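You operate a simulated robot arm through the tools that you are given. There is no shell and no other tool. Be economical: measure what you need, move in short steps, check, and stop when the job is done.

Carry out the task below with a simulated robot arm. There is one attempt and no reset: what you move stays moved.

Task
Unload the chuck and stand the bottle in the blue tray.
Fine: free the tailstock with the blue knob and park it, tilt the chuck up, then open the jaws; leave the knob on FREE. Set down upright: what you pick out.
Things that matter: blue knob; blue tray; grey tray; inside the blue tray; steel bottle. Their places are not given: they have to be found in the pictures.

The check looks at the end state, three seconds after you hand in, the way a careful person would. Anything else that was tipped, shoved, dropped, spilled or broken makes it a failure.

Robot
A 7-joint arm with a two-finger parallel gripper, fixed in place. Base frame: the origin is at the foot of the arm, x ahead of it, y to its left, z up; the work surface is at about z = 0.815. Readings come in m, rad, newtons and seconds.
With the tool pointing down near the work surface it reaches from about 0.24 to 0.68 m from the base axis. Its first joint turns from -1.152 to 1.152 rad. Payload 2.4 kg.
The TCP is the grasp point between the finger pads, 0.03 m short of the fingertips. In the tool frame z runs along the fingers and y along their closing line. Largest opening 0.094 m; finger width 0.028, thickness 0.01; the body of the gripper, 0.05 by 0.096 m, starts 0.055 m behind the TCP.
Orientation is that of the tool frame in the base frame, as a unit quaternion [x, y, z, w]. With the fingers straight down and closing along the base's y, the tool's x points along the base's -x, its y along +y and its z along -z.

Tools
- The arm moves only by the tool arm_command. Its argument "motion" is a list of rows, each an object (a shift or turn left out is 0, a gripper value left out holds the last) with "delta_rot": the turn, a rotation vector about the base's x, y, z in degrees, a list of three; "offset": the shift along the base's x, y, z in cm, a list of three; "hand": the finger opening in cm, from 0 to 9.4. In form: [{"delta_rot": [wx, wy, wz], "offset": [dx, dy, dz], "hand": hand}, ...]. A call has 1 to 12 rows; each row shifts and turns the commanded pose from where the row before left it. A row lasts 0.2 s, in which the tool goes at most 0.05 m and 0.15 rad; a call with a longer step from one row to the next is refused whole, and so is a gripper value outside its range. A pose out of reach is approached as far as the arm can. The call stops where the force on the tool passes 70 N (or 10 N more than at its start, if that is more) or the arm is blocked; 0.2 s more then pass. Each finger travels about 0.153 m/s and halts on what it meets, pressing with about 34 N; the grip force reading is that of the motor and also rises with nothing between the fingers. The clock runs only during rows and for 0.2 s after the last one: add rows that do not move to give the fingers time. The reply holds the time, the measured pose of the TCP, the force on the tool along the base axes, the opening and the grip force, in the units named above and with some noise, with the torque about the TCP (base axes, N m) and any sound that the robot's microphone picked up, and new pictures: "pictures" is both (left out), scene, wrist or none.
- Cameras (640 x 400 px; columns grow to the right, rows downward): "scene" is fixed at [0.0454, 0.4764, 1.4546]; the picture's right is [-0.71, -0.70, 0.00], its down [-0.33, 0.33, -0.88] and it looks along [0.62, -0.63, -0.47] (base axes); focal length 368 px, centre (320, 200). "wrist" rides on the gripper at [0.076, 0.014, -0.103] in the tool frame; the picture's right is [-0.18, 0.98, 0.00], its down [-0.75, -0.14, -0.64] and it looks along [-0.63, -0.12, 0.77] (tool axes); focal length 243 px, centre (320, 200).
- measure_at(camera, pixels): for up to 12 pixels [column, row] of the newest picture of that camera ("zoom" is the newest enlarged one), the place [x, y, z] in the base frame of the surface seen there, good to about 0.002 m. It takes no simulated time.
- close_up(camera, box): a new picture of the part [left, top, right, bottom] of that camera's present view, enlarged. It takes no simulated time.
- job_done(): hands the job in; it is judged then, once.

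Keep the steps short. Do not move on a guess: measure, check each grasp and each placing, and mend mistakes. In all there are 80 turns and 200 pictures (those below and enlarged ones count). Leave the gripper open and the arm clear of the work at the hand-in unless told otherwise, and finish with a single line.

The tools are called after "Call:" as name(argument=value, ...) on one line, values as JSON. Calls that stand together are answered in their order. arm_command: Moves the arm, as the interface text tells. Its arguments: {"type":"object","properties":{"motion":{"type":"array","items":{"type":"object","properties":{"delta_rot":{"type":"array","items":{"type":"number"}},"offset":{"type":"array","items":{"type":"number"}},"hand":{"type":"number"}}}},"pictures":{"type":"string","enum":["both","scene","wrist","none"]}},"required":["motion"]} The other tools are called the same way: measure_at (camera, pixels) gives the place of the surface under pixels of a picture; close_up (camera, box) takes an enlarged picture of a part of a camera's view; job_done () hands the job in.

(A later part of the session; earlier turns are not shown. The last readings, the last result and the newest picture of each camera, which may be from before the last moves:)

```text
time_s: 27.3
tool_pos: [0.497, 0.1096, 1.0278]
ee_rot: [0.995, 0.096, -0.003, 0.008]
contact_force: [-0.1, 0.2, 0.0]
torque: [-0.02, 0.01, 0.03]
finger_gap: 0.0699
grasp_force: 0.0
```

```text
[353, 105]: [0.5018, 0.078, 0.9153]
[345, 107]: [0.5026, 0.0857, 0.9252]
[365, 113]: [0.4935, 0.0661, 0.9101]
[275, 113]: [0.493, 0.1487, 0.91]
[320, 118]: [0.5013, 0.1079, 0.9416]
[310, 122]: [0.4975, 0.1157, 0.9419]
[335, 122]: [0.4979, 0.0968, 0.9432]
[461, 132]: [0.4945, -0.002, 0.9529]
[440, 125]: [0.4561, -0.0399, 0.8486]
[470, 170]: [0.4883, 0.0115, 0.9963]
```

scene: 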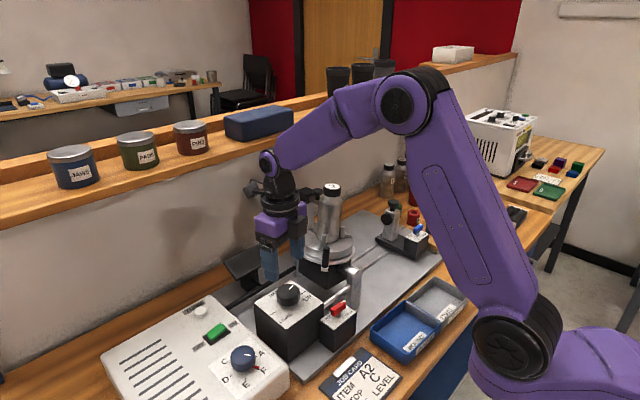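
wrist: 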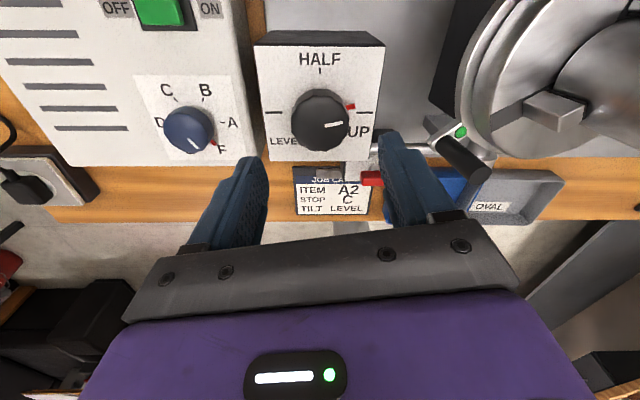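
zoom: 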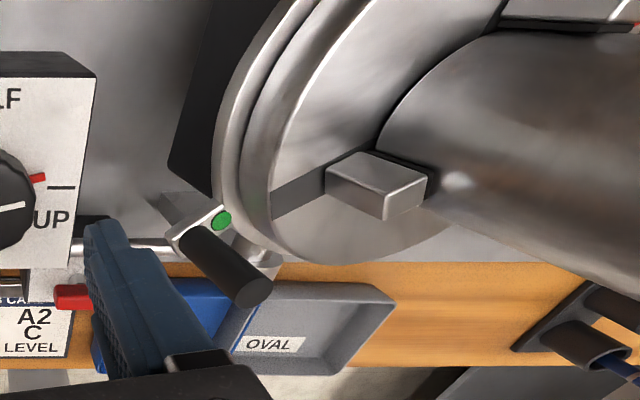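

The pointer is ~13° short of UP. I turn the gripper back 80°, regrip (closing along x), and finish.

Call:
arm_command(motion=[{"delta_rot": [0, 0, 8]}, {"delta_rot": [0, 0, 8]}, {"delta_rot": [0, 0, 8]}, {"delta_rot": [0, 0, 8]}, {"delta_rot": [0, 0, 8]}, {"delta_rot": [0, 0, 8]}, {"delta_rot": [0, 0, 8]}, {"delta_rot": [0, 0, 8]}, {"delta_rot": [0, 0, 8]}, {"delta_rot": [0, 0, 8]}, {"offset": [-0.3, 0, 0]}, {}], pictures="wrist")

Call:
arm_command(motion=[{"offset": [0, 0, -4]}, {"offset": [0, 0, -4]}, {}, {"hand": 3.5}, {"hand": 2}, {}, {}], pictures="wrist")

```text
time_s: 29.9
tool_pos: [0.492, 0.1104, 1.0265]
ee_rot: [0.7, 0.714, 0.004, 0.007]
contact_force: [0.5, -0.5, -0.5]
torque: [0.01, 0.0, 0.01]
finger_gap: 0.07
grasp_force: 0.2
```

wrist: 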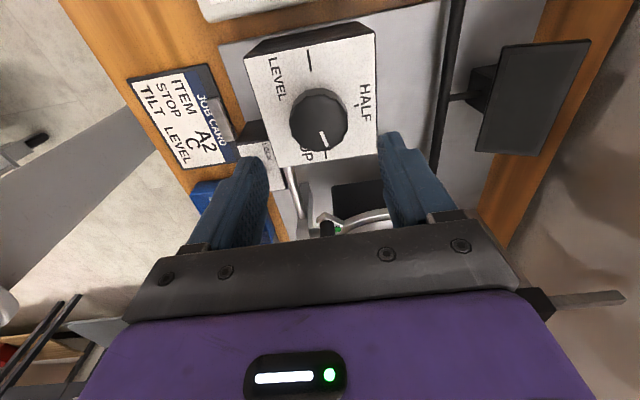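

```text
time_s: 31.5
tool_pos: [0.4928, 0.1111, 0.9462]
ee_rot: [0.7, 0.714, 0.003, 0.007]
contact_force: [0.1, 0.8, -9.6]
torque: [0.01, -0.3, -0.01]
finger_gap: 0.0472
grasp_force: 44.8
```

wrist: 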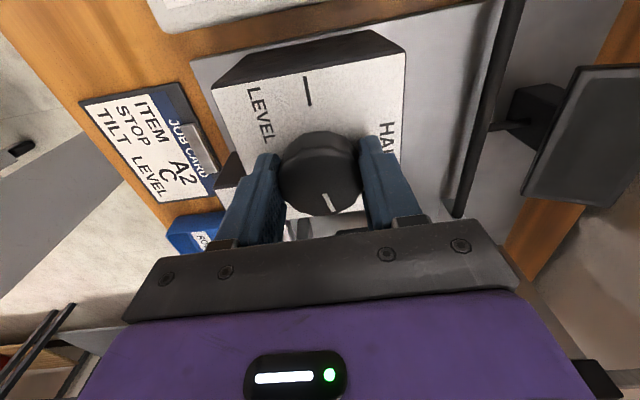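

Call:
arm_command(motion=[{"delta_rot": [0, 0, -5]}, {"delta_rot": [0, 0, -5]}, {"delta_rot": [0, 0, -3]}, {"delta_rot": [0, 0, -2]}, {}], pictures="wrist")

```text
time_s: 32.7
tool_pos: [0.4935, 0.1127, 0.947]
ee_rot: [0.788, 0.616, 0.002, 0.008]
contact_force: [12.3, 0.6, -22.9]
torque: [-0.25, -0.17, 1.08]
finger_gap: 0.0473
grasp_force: 44.8
```

wrist: 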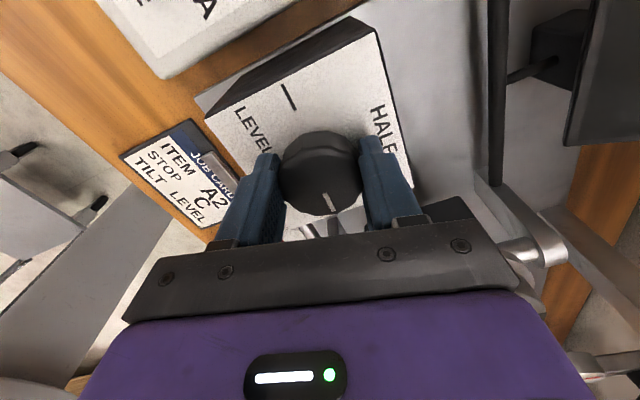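

Torque of 1 N·m shows the UP stop is reached. Release, rise, back to yaw 0, and look at the chuck lever.

Call:
arm_command(motion=[{"hand": 7}, {}, {"offset": [0, 0, 4]}, {"offset": [0, 0, 4.5]}, {"offset": [-1, 0, 4.5]}, {"offset": [-4, 0, 2]}, {"delta_rot": [0, 0, 8], "offset": [-4, 0, 1]}, {"delta_rot": [0, 0, 8], "offset": [-3, 0, 0]}, {"delta_rot": [0, 0, 8]}, {"delta_rot": [0, 0, 8]}, {"delta_rot": [0, 0, 8]}, {"delta_rot": [0, 0, 8]}], pictures="none")

Call:
arm_command(motion=[{"delta_rot": [0, 0, 8]}, {"delta_rot": [0, 0, 8]}, {"delta_rot": [0, 0, 8]}, {"delta_rot": [0, 0, 8]}, {"delta_rot": [0, 0, 8], "offset": [0, -3, 3]}, {"delta_rot": [0, 0, 8], "offset": [0, -3, 3]}, {"delta_rot": [0, 0, 8], "offset": [0, -3, 3]}, {}], pictures="both")

```text
time_s: 35.3
tool_pos: [0.3746, 0.1124, 1.1063]
ee_rot: [0.468, 0.884, 0.006, 0.005]
contact_force: [0.6, 0.2, -0.8]
torque: [-0.01, 0.01, 0.0]
finger_gap: 0.07
grasp_force: 0.1
```

```text
time_s: 37.1
tool_pos: [0.373, 0.0212, 1.198]
ee_rot: [-0.001, 1.0, 0.007, 0.003]
contact_force: [-0.2, 0.6, 0.6]
torque: [0.0, 0.01, -0.01]
finger_gap: 0.0701
grasp_force: 0.0
```

scene: 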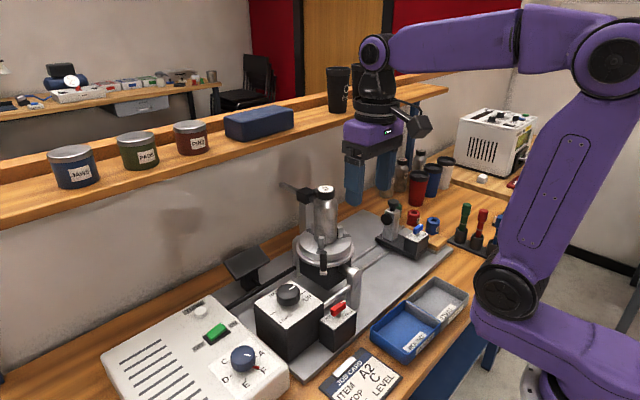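
wrist: 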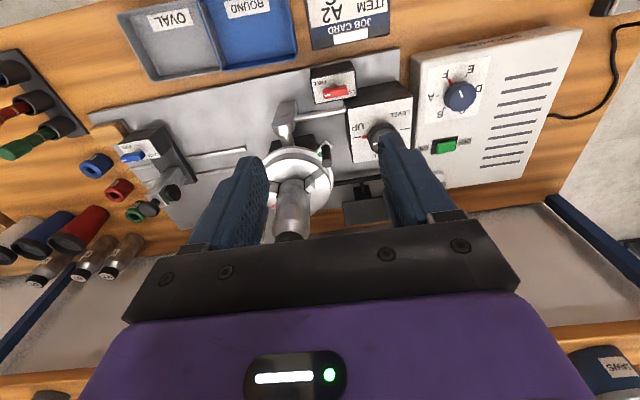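

Call:
close_up(camera="scene", box=[270, 170, 390, 310])

Call:
close_up(camera="wrist", box=[230, 80, 420, 250])

Call:
measure_at(camera="scene", pixels=[[324, 245], [325, 258], [325, 267], [308, 243], [345, 245], [323, 187], [311, 215], [337, 215], [325, 215], [340, 237]])

Call:
measure_at(camera="wrist", pixels=[[321, 153], [326, 165], [290, 160], [292, 200], [270, 185], [325, 180], [300, 215]])

```text
2.86 times, centred on (330, 240) of scene
```

zoom: 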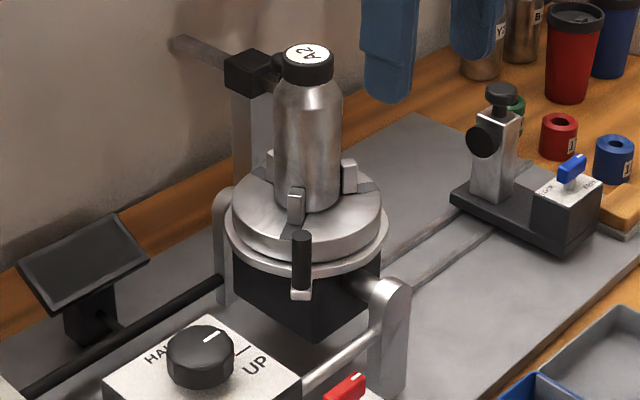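

```text
2.35 times, centred on (325, 165) of wrist
```

zoom: 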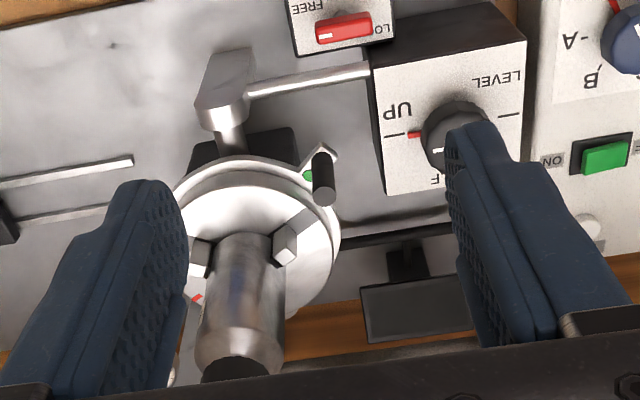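

```text
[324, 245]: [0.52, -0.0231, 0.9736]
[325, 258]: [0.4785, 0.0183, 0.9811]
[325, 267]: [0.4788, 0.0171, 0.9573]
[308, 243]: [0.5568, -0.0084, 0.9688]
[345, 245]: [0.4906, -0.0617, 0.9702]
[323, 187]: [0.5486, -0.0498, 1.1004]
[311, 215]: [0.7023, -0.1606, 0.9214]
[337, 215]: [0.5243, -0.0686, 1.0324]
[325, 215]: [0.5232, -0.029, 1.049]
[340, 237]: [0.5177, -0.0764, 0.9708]
```

```text
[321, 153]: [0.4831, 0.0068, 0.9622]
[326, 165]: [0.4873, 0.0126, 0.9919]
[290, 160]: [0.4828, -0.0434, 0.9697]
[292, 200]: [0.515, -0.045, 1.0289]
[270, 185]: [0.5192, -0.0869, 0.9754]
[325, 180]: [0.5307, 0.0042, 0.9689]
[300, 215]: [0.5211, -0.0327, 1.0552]
```

The bottle stands up with "A2" on its cap. The black pin at (0.479,0.017,~0.98) is the jaw lever, with a green dot beside it and a red mark elsewhere. I move the wrist camera closer to read the chuck ring.

Call:
arm_command(motion=[{"offset": [2, -2, -3]}, {"offset": [2, -2, -3]}, {"offset": [1, -1, -1.5]}, {}], pictures="wrist")

Call:
close_up(camera="wrist", box=[180, 80, 420, 240])

```text
time_s: 38.1
tool_pos: [0.4246, -0.0273, 1.124]
ee_rot: [0.0, 1.0, 0.007, 0.003]
contact_force: [0.3, 0.4, 0.2]
torque: [0.01, 0.03, 0.01]
finger_gap: 0.0701
grasp_force: 0.1
```

wrist: 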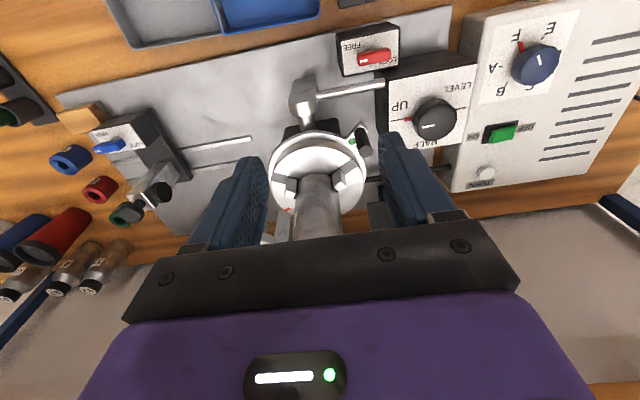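

```text
2.50 times, centred on (300, 160) of wrist
```

zoom: 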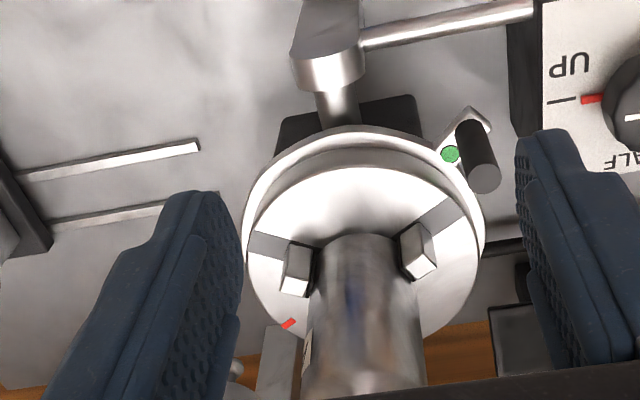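

Call:
measure_at(camera="scene", pixels=[[326, 188], [323, 252], [324, 262], [323, 271], [319, 262], [328, 262], [325, 225], [320, 242], [299, 250], [353, 250], [326, 200]])

Call:
measure_at(camera="wrist", pixels=[[349, 141], [361, 132], [354, 130], [362, 150], [288, 210], [318, 143], [278, 165], [350, 185], [284, 187], [340, 172], [302, 182], [330, 182]])

```text
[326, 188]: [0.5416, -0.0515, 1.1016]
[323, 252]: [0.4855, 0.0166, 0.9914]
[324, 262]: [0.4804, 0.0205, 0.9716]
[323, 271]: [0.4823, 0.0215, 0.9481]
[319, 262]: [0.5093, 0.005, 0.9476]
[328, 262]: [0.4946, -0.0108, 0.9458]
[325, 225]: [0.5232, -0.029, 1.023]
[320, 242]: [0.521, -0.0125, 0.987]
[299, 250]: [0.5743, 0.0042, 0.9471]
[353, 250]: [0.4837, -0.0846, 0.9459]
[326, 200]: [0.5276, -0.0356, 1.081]
```

```text
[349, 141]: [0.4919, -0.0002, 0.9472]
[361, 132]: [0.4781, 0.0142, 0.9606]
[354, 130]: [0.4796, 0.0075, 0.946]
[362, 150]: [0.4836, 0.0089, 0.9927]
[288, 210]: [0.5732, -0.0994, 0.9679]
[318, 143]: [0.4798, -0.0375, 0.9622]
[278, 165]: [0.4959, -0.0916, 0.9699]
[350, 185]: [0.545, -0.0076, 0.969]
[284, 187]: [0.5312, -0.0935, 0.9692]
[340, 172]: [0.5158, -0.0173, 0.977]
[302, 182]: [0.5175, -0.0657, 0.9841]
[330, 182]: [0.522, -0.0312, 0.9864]
```

Bottle axis ≈ (0.542,-0.050), radius ~27 mm. The lever pin is at ≈(0.483,0.014), 86 mm out, top at 0.995. I turn the gripper −47° so the fingers close tangentially, stop above the pin and check.

Call:
arm_command(motion=[{"delta_rot": [0, 0, -8], "hand": 4.5}, {"delta_rot": [0, 0, -8]}, {"delta_rot": [0, 0, -8]}, {"delta_rot": [0, 0, -8]}, {"delta_rot": [0, 0, -8]}, {"delta_rot": [0, 0, -7], "offset": [1, 2, 0]}, {"offset": [2, 2, 0]}, {"offset": [2.8, 0.1, 0]}, {"offset": [0, 0, -3]}, {"offset": [0, 0, -3]}, {}], pictures="both")

```text
time_s: 40.5
tool_pos: [0.4819, 0.012, 1.0623]
ee_rot: [0.399, 0.917, 0.007, 0.005]
contact_force: [-0.6, 0.7, 0.5]
torque: [0.0, 0.02, -0.01]
finger_gap: 0.0451
grasp_force: 0.0
```

scene: 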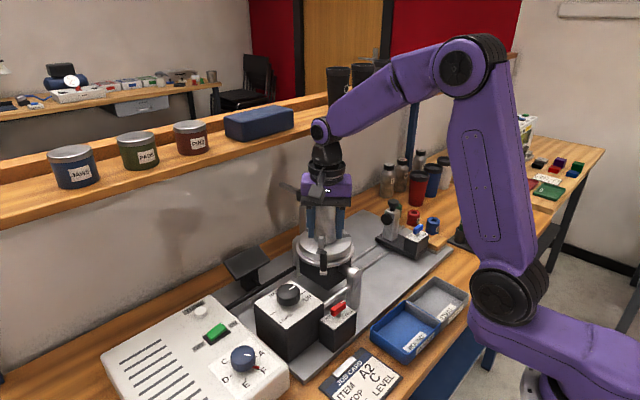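
wrist: 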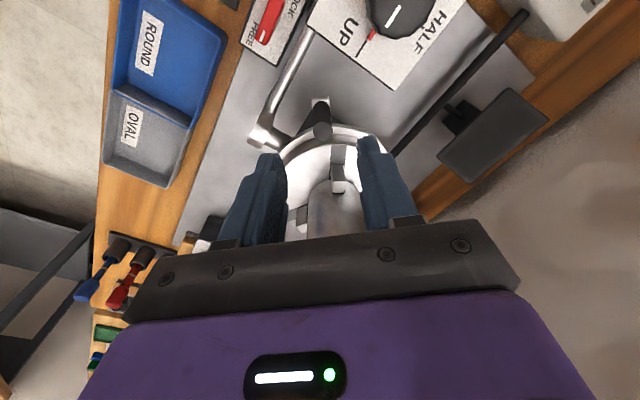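

The pin (px 322,130) is centred between the fingers. I descend and grip it.

Call:
arm_command(motion=[{"offset": [0, 0, -3]}, {"offset": [0, 0, -3]}, {"offset": [0.1, 0.1, -1.6]}, {}, {"hand": 1.5}, {"hand": 0.5}, {}, {}], pictures="both")

```text
time_s: 42.3
tool_pos: [0.4827, 0.0133, 0.9866]
ee_rot: [0.399, 0.917, 0.007, 0.006]
contact_force: [2.2, 0.7, 6.7]
torque: [-0.72, 1.28, 0.17]
finger_gap: 0.0152
grasp_force: 45.2
```

scene: 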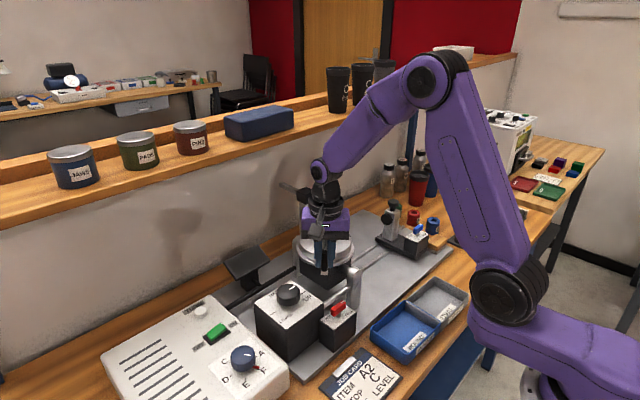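
wrist: 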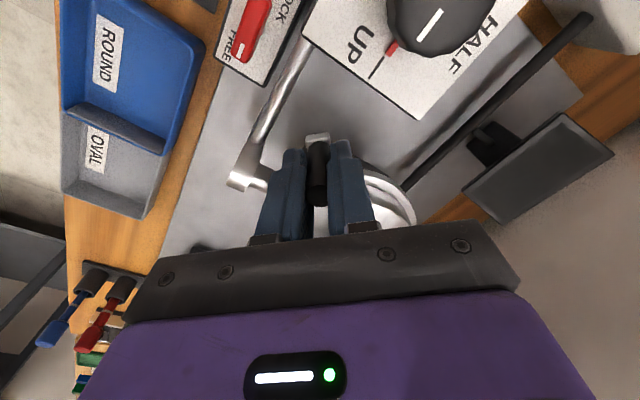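

Gripped (15 mm). I test the counter-clockwise direction with a single 8° arc step around the axis.

Call:
arm_command(motion=[{"offset": [-0.42, -0.43, 0], "delta_rot": [0, 0, 4]}, {"offset": [-0.4, -0.46, 0], "delta_rot": [0, 0, 4]}, {}], pictures="wrist")

```text
time_s: 43.1
tool_pos: [0.4762, 0.0057, 0.9863]
ee_rot: [0.332, 0.943, 0.007, 0.006]
contact_force: [16.5, 6.0, -11.4]
torque: [-0.22, 0.02, 0.16]
finger_gap: 0.0148
grasp_force: 45.0
```

wrist: 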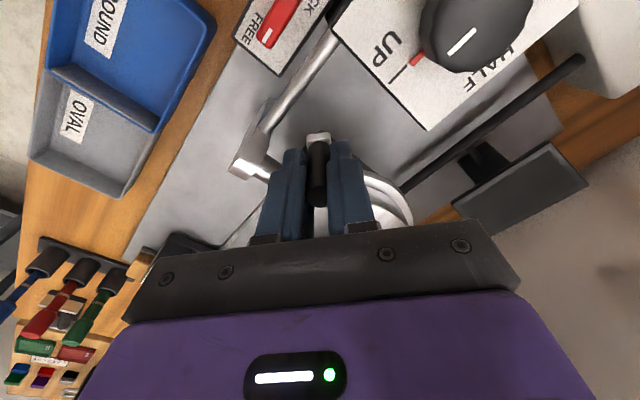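

It moves easily this way. I continue the arc in 8° rows.

Call:
arm_command(motion=[{"offset": [-0.69, -0.98, 0], "delta_rot": [0, 0, 8]}, {"offset": [-0.55, -1.08, 0], "delta_rot": [0, 0, 8]}, {"offset": [-0.4, -1.14, 0], "delta_rot": [0, 0, 8]}, {}], pictures="both")

```text
time_s: 44.1
tool_pos: [0.4621, -0.0172, 0.9869]
ee_rot: [0.124, 0.992, 0.009, 0.012]
contact_force: [23.6, 45.7, 5.1]
torque: [0.98, -1.49, 0.02]
finger_gap: 0.0148
grasp_force: 44.7
```

scene: 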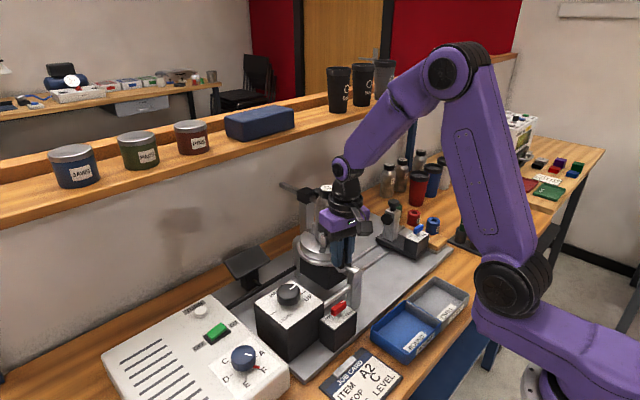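
wrist: 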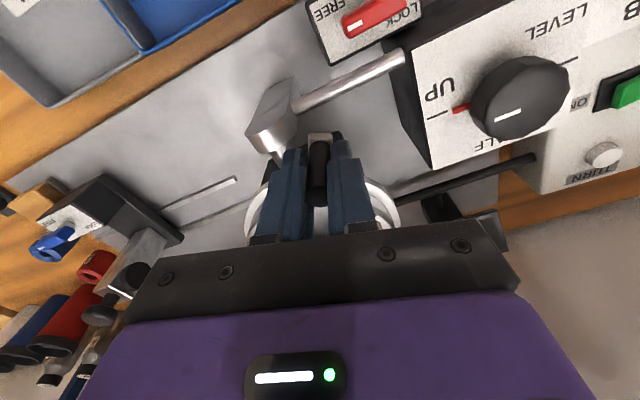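

Force has risen to ~50 N, so this may be the end of travel. I look at the jaws.

Call:
close_up(camera="scene", box=[270, 180, 390, 310])

Call:
close_up(camera="wrist", box=[220, 100, 420, 250])

```text
3.08 times, centred on (330, 245) of scene
```

zoom: 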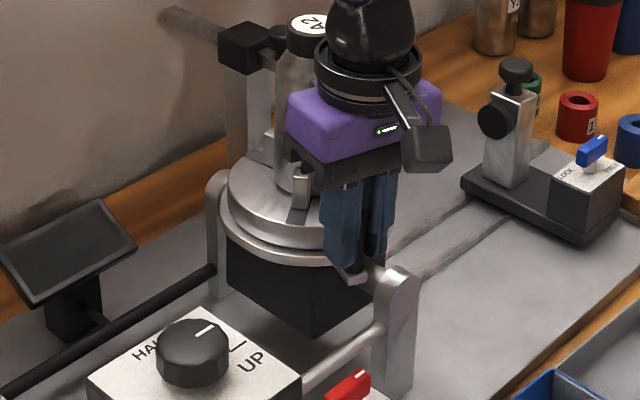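

```text
2.67 times, centred on (320, 175) of wrist
```

zoom: 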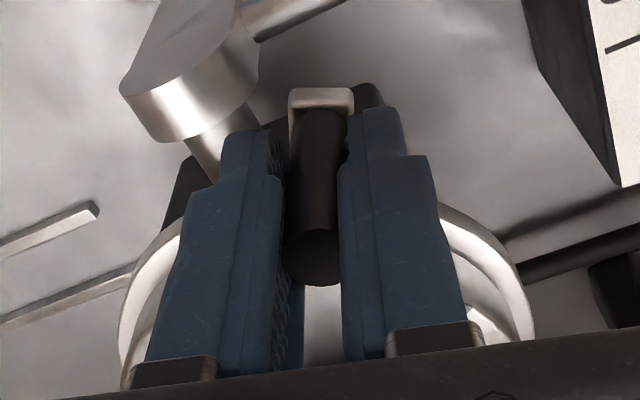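

I can't see enough with the hand here. I release, rise and back off to inspect the jaws.

Call:
arm_command(motion=[{"hand": 4.5}, {}, {"offset": [-0.3, 0, 3]}, {"offset": [-1, 0, 4]}, {"offset": [-2, 0, 4]}, {"offset": [-3, 0, 3]}, {}], pictures="both")

Call:
close_up(camera="scene", box=[270, 180, 390, 300])

Call:
close_up(camera="wrist", box=[200, 80, 440, 240])

```text
time_s: 45.7
tool_pos: [0.3938, -0.0268, 1.1244]
ee_rot: [0.131, 0.991, 0.007, 0.004]
contact_force: [1.4, 0.0, -0.3]
torque: [-0.04, -0.01, -0.01]
finger_gap: 0.0452
grasp_force: 0.0
```

scene: 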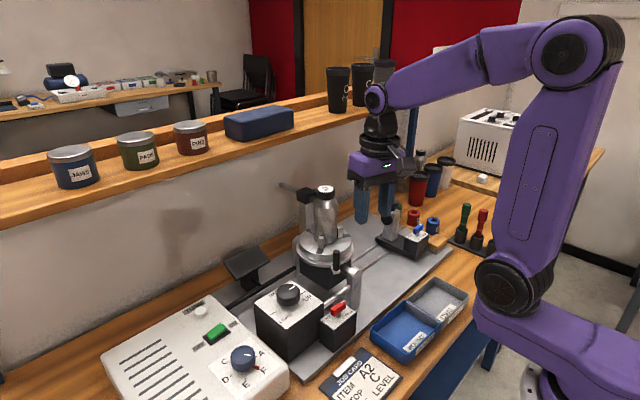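
wrist: 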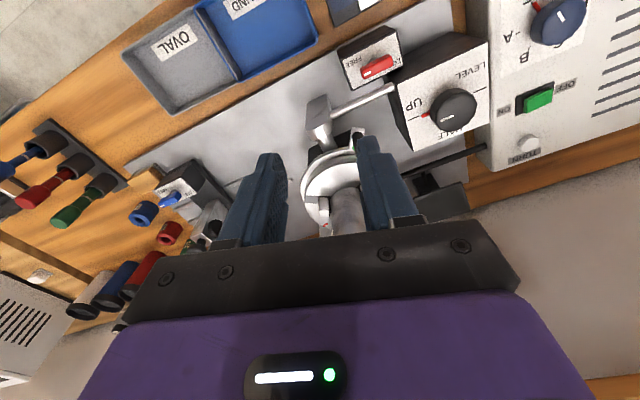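

```text
3.33 times, centred on (330, 240) of scene
```

zoom: 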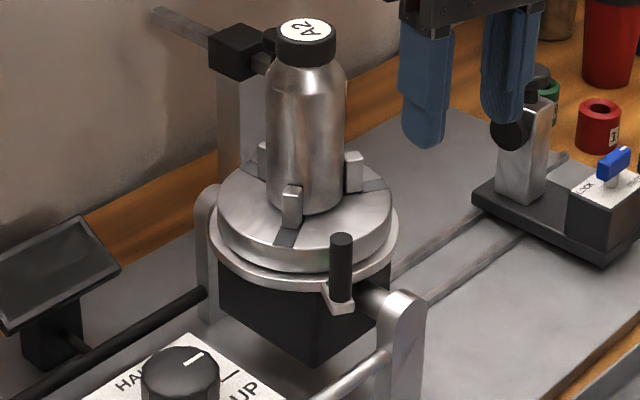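

```text
2.50 times, centred on (320, 160) of wrist
```

zoom: 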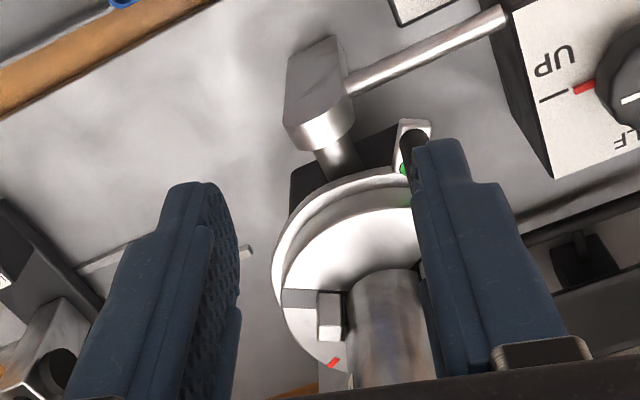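

Call:
measure_at(camera="wrist", pixels=[[353, 147], [355, 140], [325, 227], [323, 205], [312, 199]])

Call:
measure_at(camera="scene", pixels=[[336, 252], [336, 262], [318, 240], [317, 247], [337, 230], [322, 228]])

Call:
close_up(camera="scene", box=[295, 215, 360, 275])

```text
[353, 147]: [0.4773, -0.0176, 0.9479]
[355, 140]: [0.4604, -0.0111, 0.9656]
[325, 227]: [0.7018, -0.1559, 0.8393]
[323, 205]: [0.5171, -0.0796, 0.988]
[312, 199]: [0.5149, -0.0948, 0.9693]
```

```text
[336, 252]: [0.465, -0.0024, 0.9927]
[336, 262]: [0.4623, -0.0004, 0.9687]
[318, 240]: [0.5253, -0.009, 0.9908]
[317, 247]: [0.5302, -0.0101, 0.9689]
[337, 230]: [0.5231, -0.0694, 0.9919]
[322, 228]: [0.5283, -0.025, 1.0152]
```

```text
6.67 times, centred on (328, 245) of scene
```

zoom: 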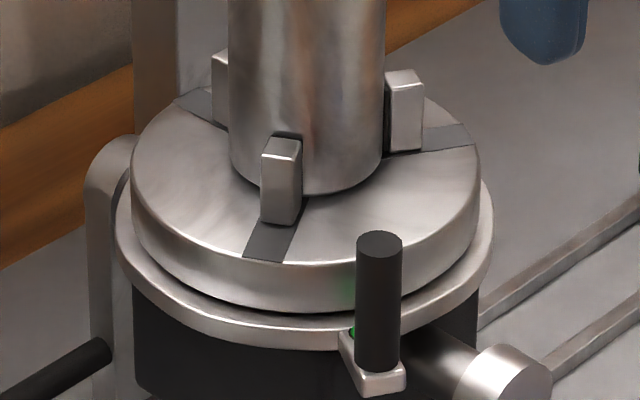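

The lever moved only ~18° and then its bracket met the trunnion shaft. The jaws look unchanged, so opening must be the other way (clockwise, toward +y). I regrip the pin at ≈(0.466,-0.009).

Call:
arm_command(motion=[{"delta_rot": [0, 0, -7], "offset": [3, 0.8, -3]}, {"delta_rot": [0, 0, -6], "offset": [3, 0.8, -3]}, {"offset": [1.2, 0.2, -2]}, {}], pictures="wrist")

Call:
close_up(camera="wrist", box=[220, 80, 420, 240])

```text
time_s: 46.7
tool_pos: [0.467, -0.0079, 1.0454]
ee_rot: [0.242, 0.97, 0.008, 0.004]
contact_force: [0.2, 0.4, 0.5]
torque: [-0.02, -0.03, -0.02]
finger_gap: 0.0448
grasp_force: 0.0
```

wrist: 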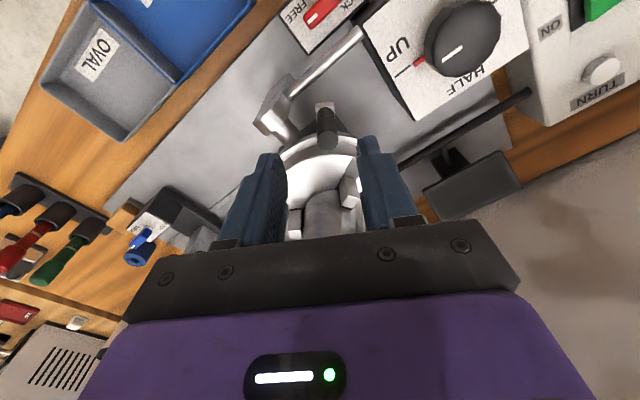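

```text
2.50 times, centred on (320, 160) of wrist
```

zoom: 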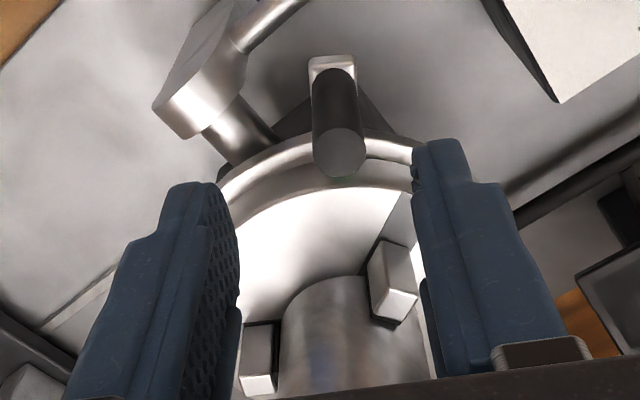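

The pin is ~3 mm right of centre (angle ≈150°). I descend, grip, and move clockwise back to the start angle and a little beyond, watching the force.

Call:
arm_command(motion=[{"offset": [0.1, 0.2, -3]}, {"offset": [0, 0, -2.9]}, {}, {"hand": 1.5}, {"hand": 0.5}, {}, {}], pictures="none")

Call:
arm_command(motion=[{"offset": [0.69, 0.98, 0], "delta_rot": [0, 0, -8]}, {"offset": [0.82, 0.89, 0], "delta_rot": [0, 0, -8]}, {}], pictures="none")

```text
time_s: 48.3
tool_pos: [0.4665, -0.0079, 0.9869]
ee_rot: [0.242, 0.97, 0.006, 0.003]
contact_force: [3.0, 15.9, 6.0]
torque: [0.02, -0.18, 0.14]
finger_gap: 0.0151
grasp_force: 19.4
```

```text
time_s: 49.1
tool_pos: [0.4821, 0.0105, 0.9863]
ee_rot: [0.376, 0.927, 0.005, 0.003]
contact_force: [-6.3, -3.7, -4.0]
torque: [-0.2, 1.95, -0.25]
finger_gap: 0.0151
grasp_force: 45.2
```

Back at the start angle with low force. One more clockwise step past it.

Call:
arm_command(motion=[{"offset": [0.46, 0.4, 0], "delta_rot": [0, 0, -4]}, {"offset": [0.47, 0.38, 0], "delta_rot": [0, 0, -4]}, {}], pictures="wrist")

```text
time_s: 49.9
tool_pos: [0.4928, 0.0197, 0.9873]
ee_rot: [0.437, 0.899, 0.006, 0.004]
contact_force: [-4.7, 2.4, -7.5]
torque: [0.14, 1.87, -0.22]
finger_gap: 0.0148
grasp_force: 44.5
```

wrist: 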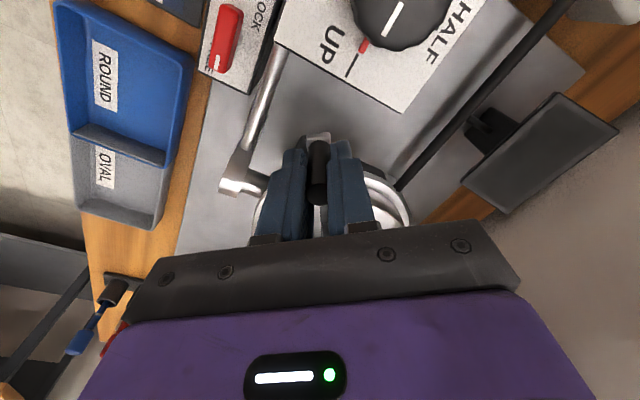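

It moves freely clockwise too. I continue in 8° steps.

Call:
arm_command(motion=[{"offset": [1.02, 0.64, 0], "delta_rot": [0, 0, -8]}, {"offset": [1.1, 0.49, 0], "delta_rot": [0, 0, -8]}, {"offset": [1.16, 0.33, 0], "delta_rot": [0, 0, -8]}, {}], pictures="both")

Call:
close_up(camera="scene", box=[270, 180, 390, 300])

```text
time_s: 50.9
tool_pos: [0.5271, 0.0336, 0.9858]
ee_rot: [0.615, 0.788, 0.006, 0.01]
contact_force: [2.3, 1.9, 27.0]
torque: [-1.22, 1.25, 0.17]
finger_gap: 0.0154
grasp_force: 45.2
```

scene: 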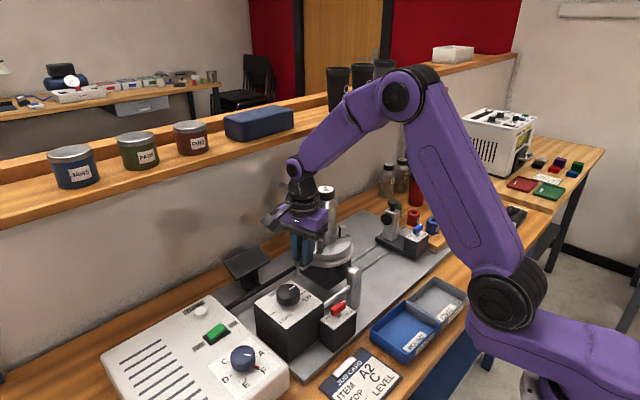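
wrist: 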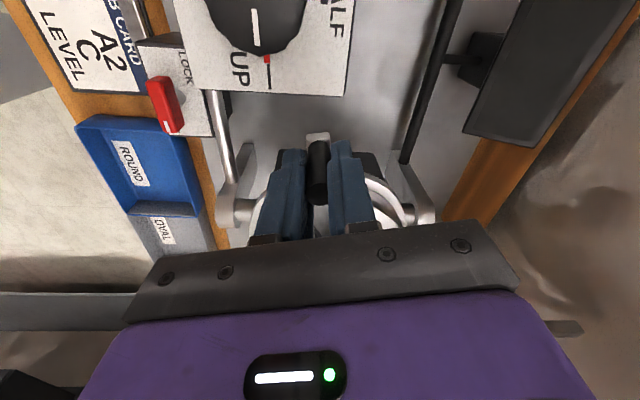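

```text
3.33 times, centred on (330, 240) of scene
```

zoom: 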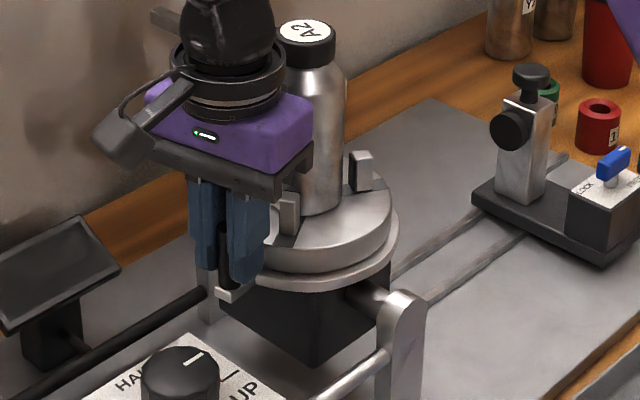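

The jaws are visibly parting from the bottle (right jaw px 361,170 in the close-up). I continue clockwise until the stop.

Call:
arm_command(motion=[{"offset": [1.2, 0.17, 0], "delta_rot": [0, 0, -8]}, {"offset": [1.2, 0, 0], "delta_rot": [0, 0, -8]}, {}], pictures="scene")

Call:
close_up(camera="scene", box=[270, 180, 390, 300])

```text
time_s: 51.7
tool_pos: [0.5494, 0.0339, 0.9868]
ee_rot: [0.721, 0.693, 0.002, 0.006]
contact_force: [-2.5, -5.6, 15.9]
torque: [0.34, 1.47, -0.16]
finger_gap: 0.015
grasp_force: 45.1
```

scene: 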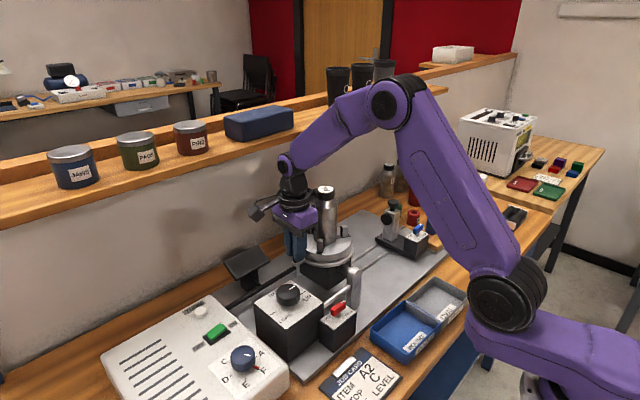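

```text
3.33 times, centred on (330, 240) of scene
```

zoom: 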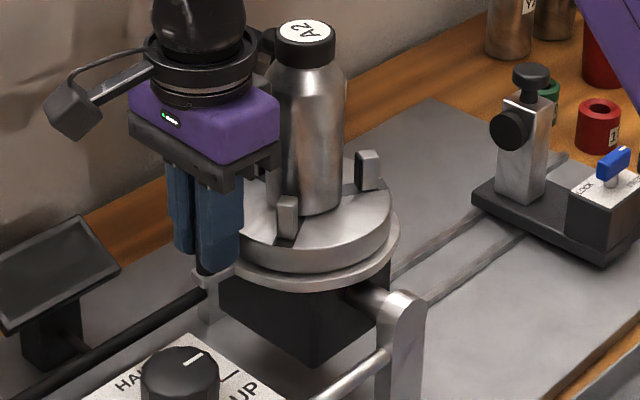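

Still easy and opening further. Two more steps.

Call:
arm_command(motion=[{"offset": [1.2, -0.17, 0], "delta_rot": [0, 0, -8]}, {"offset": [1.16, -0.33, 0], "delta_rot": [0, 0, -8]}, {}], pictures="scene")

Call:
close_up(camera="scene", box=[270, 180, 390, 300])

```text
time_s: 52.5
tool_pos: [0.5718, 0.029, 0.986]
ee_rot: [0.811, 0.586, 0.0, 0.007]
contact_force: [-7.0, -12.2, -6.6]
torque: [1.47, 1.0, -0.13]
finger_gap: 0.0152
grasp_force: 44.7
```

scene: 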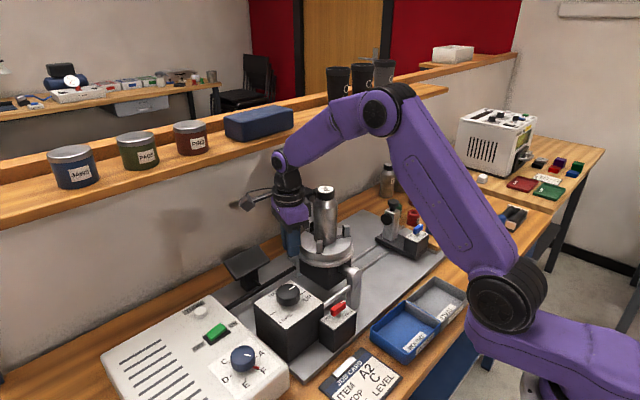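

```text
3.33 times, centred on (330, 240) of scene
```

zoom: 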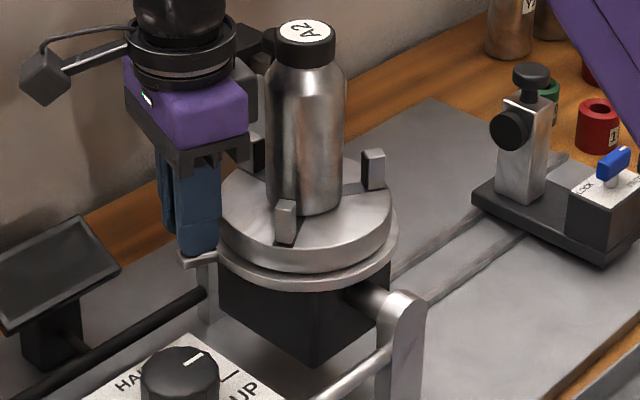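

Jaws are now clearly open by ~1 cm and there's still no stop. Two more steps.

Call:
arm_command(motion=[{"offset": [1.1, -0.49, 0], "delta_rot": [0, 0, -8]}, {"offset": [1.02, -0.64, 0], "delta_rot": [0, 0, -8]}, {}], pictures="scene")

Call:
close_up(camera="scene", box=[250, 160, 390, 300])

```text
time_s: 53.3
tool_pos: [0.5907, 0.025, 0.9864]
ee_rot: [0.883, 0.47, -0.004, 0.003]
contact_force: [-28.3, 6.4, 0.6]
torque: [0.34, 0.4, -0.04]
finger_gap: 0.0203
grasp_force: 13.5
```

scene: 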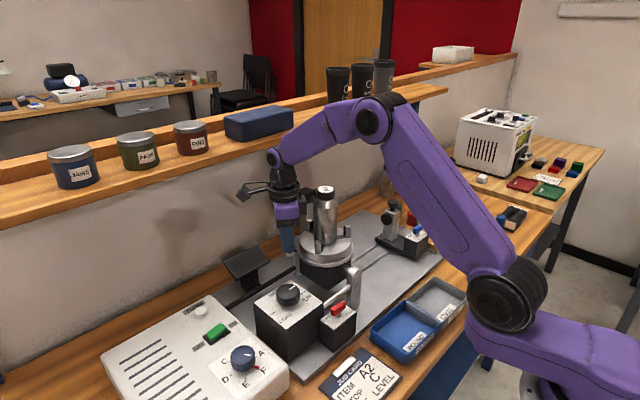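

```text
2.86 times, centred on (320, 230) of scene
```

zoom: 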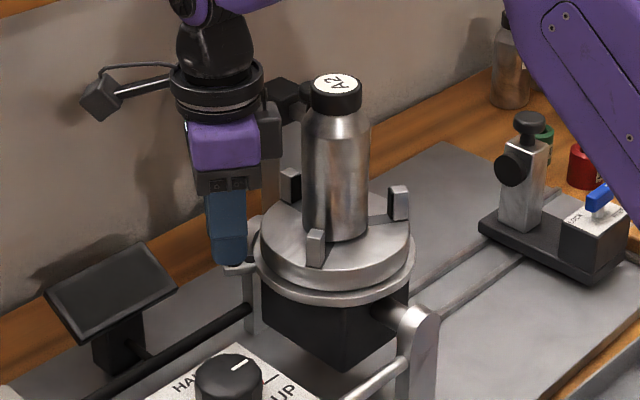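

Stop reached (28 N back-force, pin slipping in the grip) and the jaws are wide open. I release, rise clear and move outward from the bottle.

Call:
arm_command(motion=[{"hand": 4}, {}, {"offset": [0, 0, 3]}, {"offset": [0, 0, 4]}, {"offset": [0, 0, 4]}, {"offset": [0, 0, 4]}, {"offset": [0, 0, 4]}, {"offset": [0, 0, 4]}, {}], pictures="both")

Call:
close_up(camera="scene", box=[270, 170, 390, 300])

```text
time_s: 55.3
tool_pos: [0.5927, 0.0172, 1.2161]
ee_rot: [0.883, 0.469, 0.001, 0.008]
contact_force: [-0.3, -1.2, 0.9]
torque: [-0.04, 0.0, 0.01]
finger_gap: 0.04
grasp_force: 0.1
```

scene: 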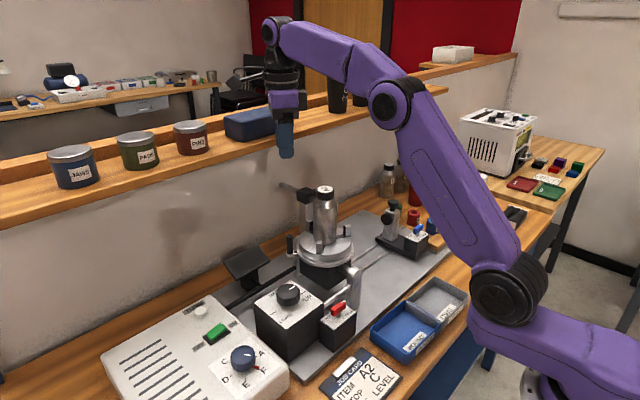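
wrist: 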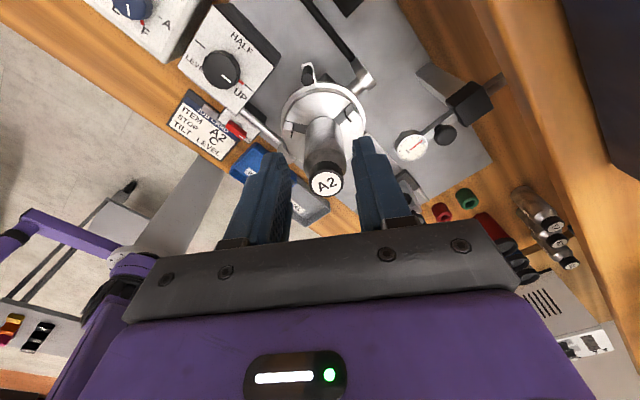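

```text
3.08 times, centred on (330, 235) of scene
```

zoom: 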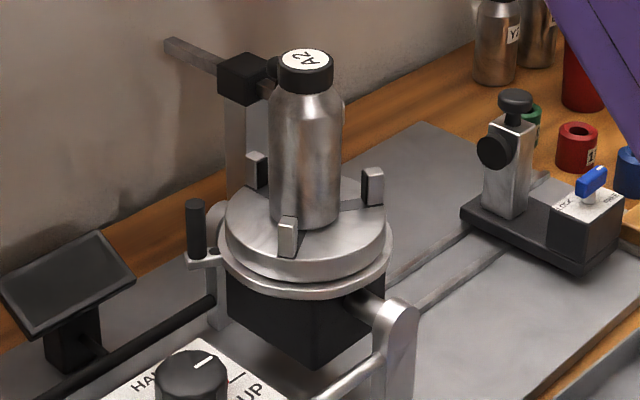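

Bottle stands free between open jaws. I turn the gripper back to yaw 0 (+124°) and come over the bottle, measuring its cap.

Call:
measure_at(camera="wrist", pixels=[[325, 183], [313, 184], [340, 182], [326, 195], [325, 172]])

Call:
arm_command(motion=[{"delta_rot": [0, 0, 8]}, {"delta_rot": [0, 0, 8]}, {"delta_rot": [0, 0, 8]}, {"delta_rot": [0, 0, 8]}, {"delta_rot": [0, 0, 8]}, {"delta_rot": [0, 0, 8]}, {"delta_rot": [0, 0, 8]}, {"delta_rot": [0, 0, 8]}, {"delta_rot": [0, 0, 8]}, {"delta_rot": [0, 0, 8]}, {"delta_rot": [0, 0, 8]}, {"delta_rot": [0, 0, 8]}], pictures="none")

Call:
arm_command(motion=[{"delta_rot": [0, 0, 8]}, {"delta_rot": [0, 0, 8]}, {"delta_rot": [0, 0, 8], "hand": 9}, {"delta_rot": [0, 0, 4], "offset": [-4, -1, 0]}, {"offset": [-4, -3, 0]}, {"offset": [0, -3, 0]}, {}], pictures="both")

```text
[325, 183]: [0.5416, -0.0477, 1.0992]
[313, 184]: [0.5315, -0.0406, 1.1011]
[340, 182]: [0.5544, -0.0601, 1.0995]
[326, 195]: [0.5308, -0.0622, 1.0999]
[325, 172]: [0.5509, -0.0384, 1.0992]
```

```text
time_s: 57.9
tool_pos: [0.5931, 0.0182, 1.2165]
ee_rot: [0.24, 0.971, 0.008, 0.005]
contact_force: [-0.3, -0.5, 1.0]
torque: [0.02, -0.01, 0.05]
finger_gap: 0.0399
grasp_force: 0.1
```

```text
time_s: 59.5
tool_pos: [0.5126, -0.0507, 1.2138]
ee_rot: [-0.001, 1.0, 0.007, 0.002]
contact_force: [-0.3, 0.4, -0.4]
torque: [0.02, -0.01, -0.01]
finger_gap: 0.0897
grasp_force: 0.1
```

scene: 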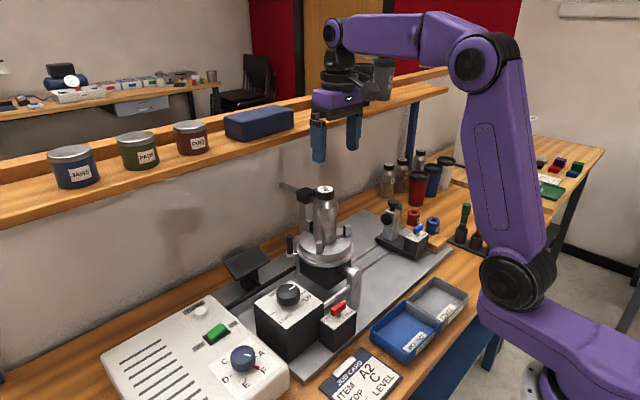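
wrist: 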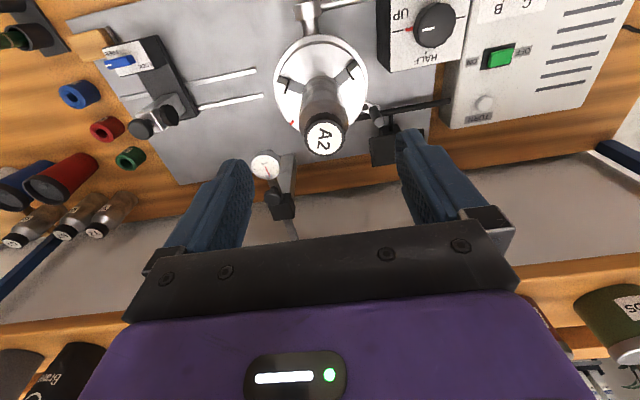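

Cap centre is (0.541,-0.0495), top 1.100. I correct the small 0.8° tool tilt, centre over the bottle and descend to TCP z 1.06.

Call:
arm_command(motion=[{"delta_rot": [-0.8, 0.2, 0], "offset": [2.85, 0.1, 0]}, {"offset": [0, 0, -3]}, {"offset": [0, 0, -3]}, {"offset": [0, 0, -3]}, {}], pictures="wrist")

```text
time_s: 60.7
tool_pos: [0.5403, -0.05, 1.1264]
ee_rot: [0.0, 1.0, 0.0, 0.001]
contact_force: [0.0, -0.2, 1.3]
torque: [-0.01, -0.04, -0.02]
finger_gap: 0.0901
grasp_force: 0.0
```

wrist: 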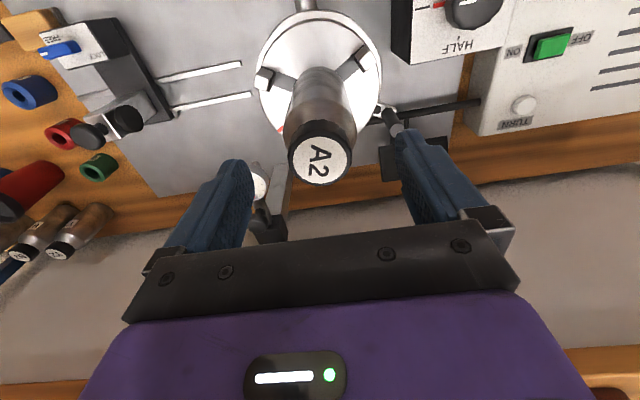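

Centred. Descend and grip.

Call:
arm_command(motion=[{"offset": [0, 0, -3]}, {"offset": [0, 0, -2]}, {"offset": [0, 0, -1.5]}, {}, {"hand": 6}, {"hand": 5}, {"hand": 4}, {}, {}], pictures="both")

Call:
close_up(camera="scene", box=[270, 150, 390, 290])

```text
time_s: 62.7
tool_pos: [0.5415, -0.0507, 1.063]
ee_rot: [0.0, 1.0, 0.001, 0.0]
contact_force: [-0.1, -0.3, 0.3]
torque: [0.02, 0.04, 0.0]
finger_gap: 0.0537
grasp_force: 34.2
```

scene: 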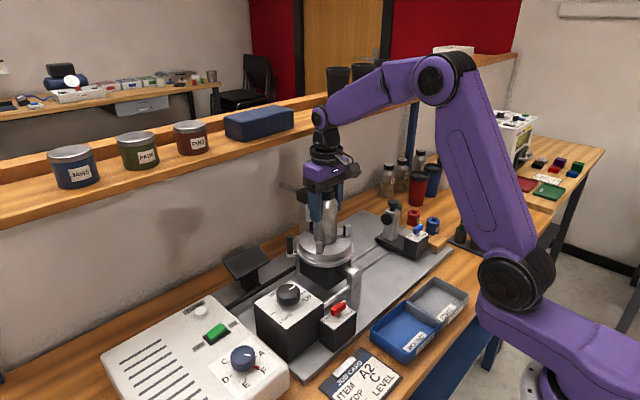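
wrist: 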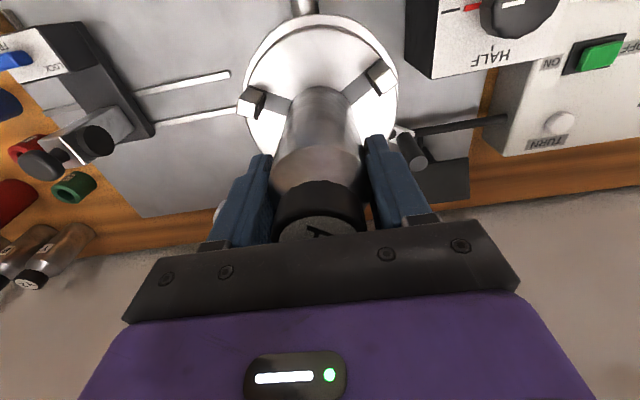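

```text
2.86 times, centred on (330, 220) of scene
```

zoom: 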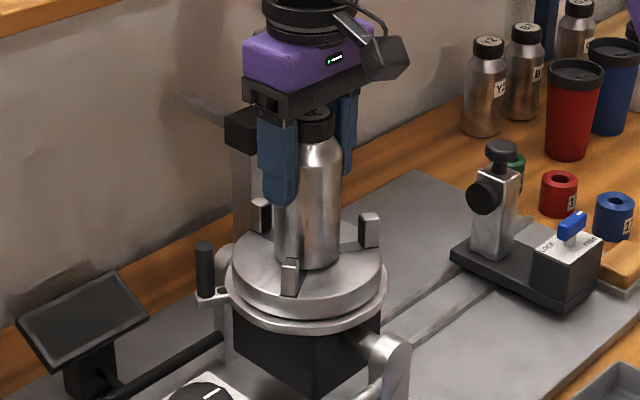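

Gripped at 53.7 mm. I lift 3 cm and check that it holds and where its base is.

Call:
arm_command(motion=[{"offset": [0, 0, 1]}, {"offset": [0, 0, 2]}, {}, {}], pictures="scene")

Call:
close_up(camera="scene", box=[270, 150, 390, 290])

Call:
measure_at(camera="scene", pixels=[[325, 228], [325, 232], [325, 235], [325, 238], [325, 241], [405, 330], [378, 332], [430, 320], [405, 310], [412, 350], [402, 325], [418, 325]])

```text
time_s: 63.7
tool_pos: [0.5423, -0.0516, 1.0911]
ee_rot: [0.0, 1.0, 0.0, 0.0]
contact_force: [-0.3, 0.2, -1.7]
torque: [0.0, 0.01, 0.01]
finger_gap: 0.0537
grasp_force: 33.9
```

scene: 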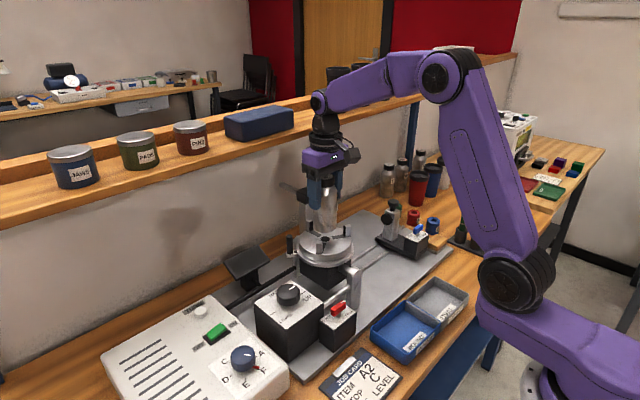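

```text
2.86 times, centred on (330, 220) of scene
```

zoom: 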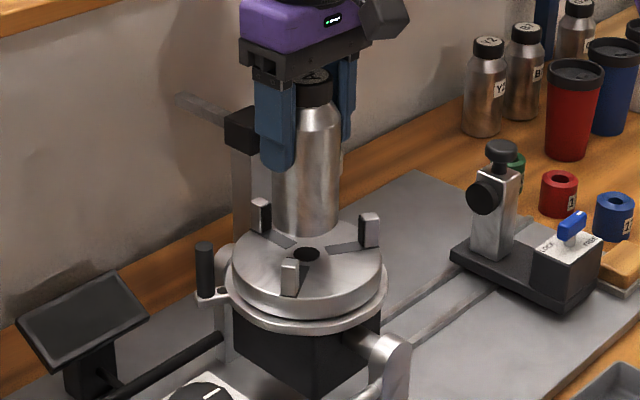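

```text
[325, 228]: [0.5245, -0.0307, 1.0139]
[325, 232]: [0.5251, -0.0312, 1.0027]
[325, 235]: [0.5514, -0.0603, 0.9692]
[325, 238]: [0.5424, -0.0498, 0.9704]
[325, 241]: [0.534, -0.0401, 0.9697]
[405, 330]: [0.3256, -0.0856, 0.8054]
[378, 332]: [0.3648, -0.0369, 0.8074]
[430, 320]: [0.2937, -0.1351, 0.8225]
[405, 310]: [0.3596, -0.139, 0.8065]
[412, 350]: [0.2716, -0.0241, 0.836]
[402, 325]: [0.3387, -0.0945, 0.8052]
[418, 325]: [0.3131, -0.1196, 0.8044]
```

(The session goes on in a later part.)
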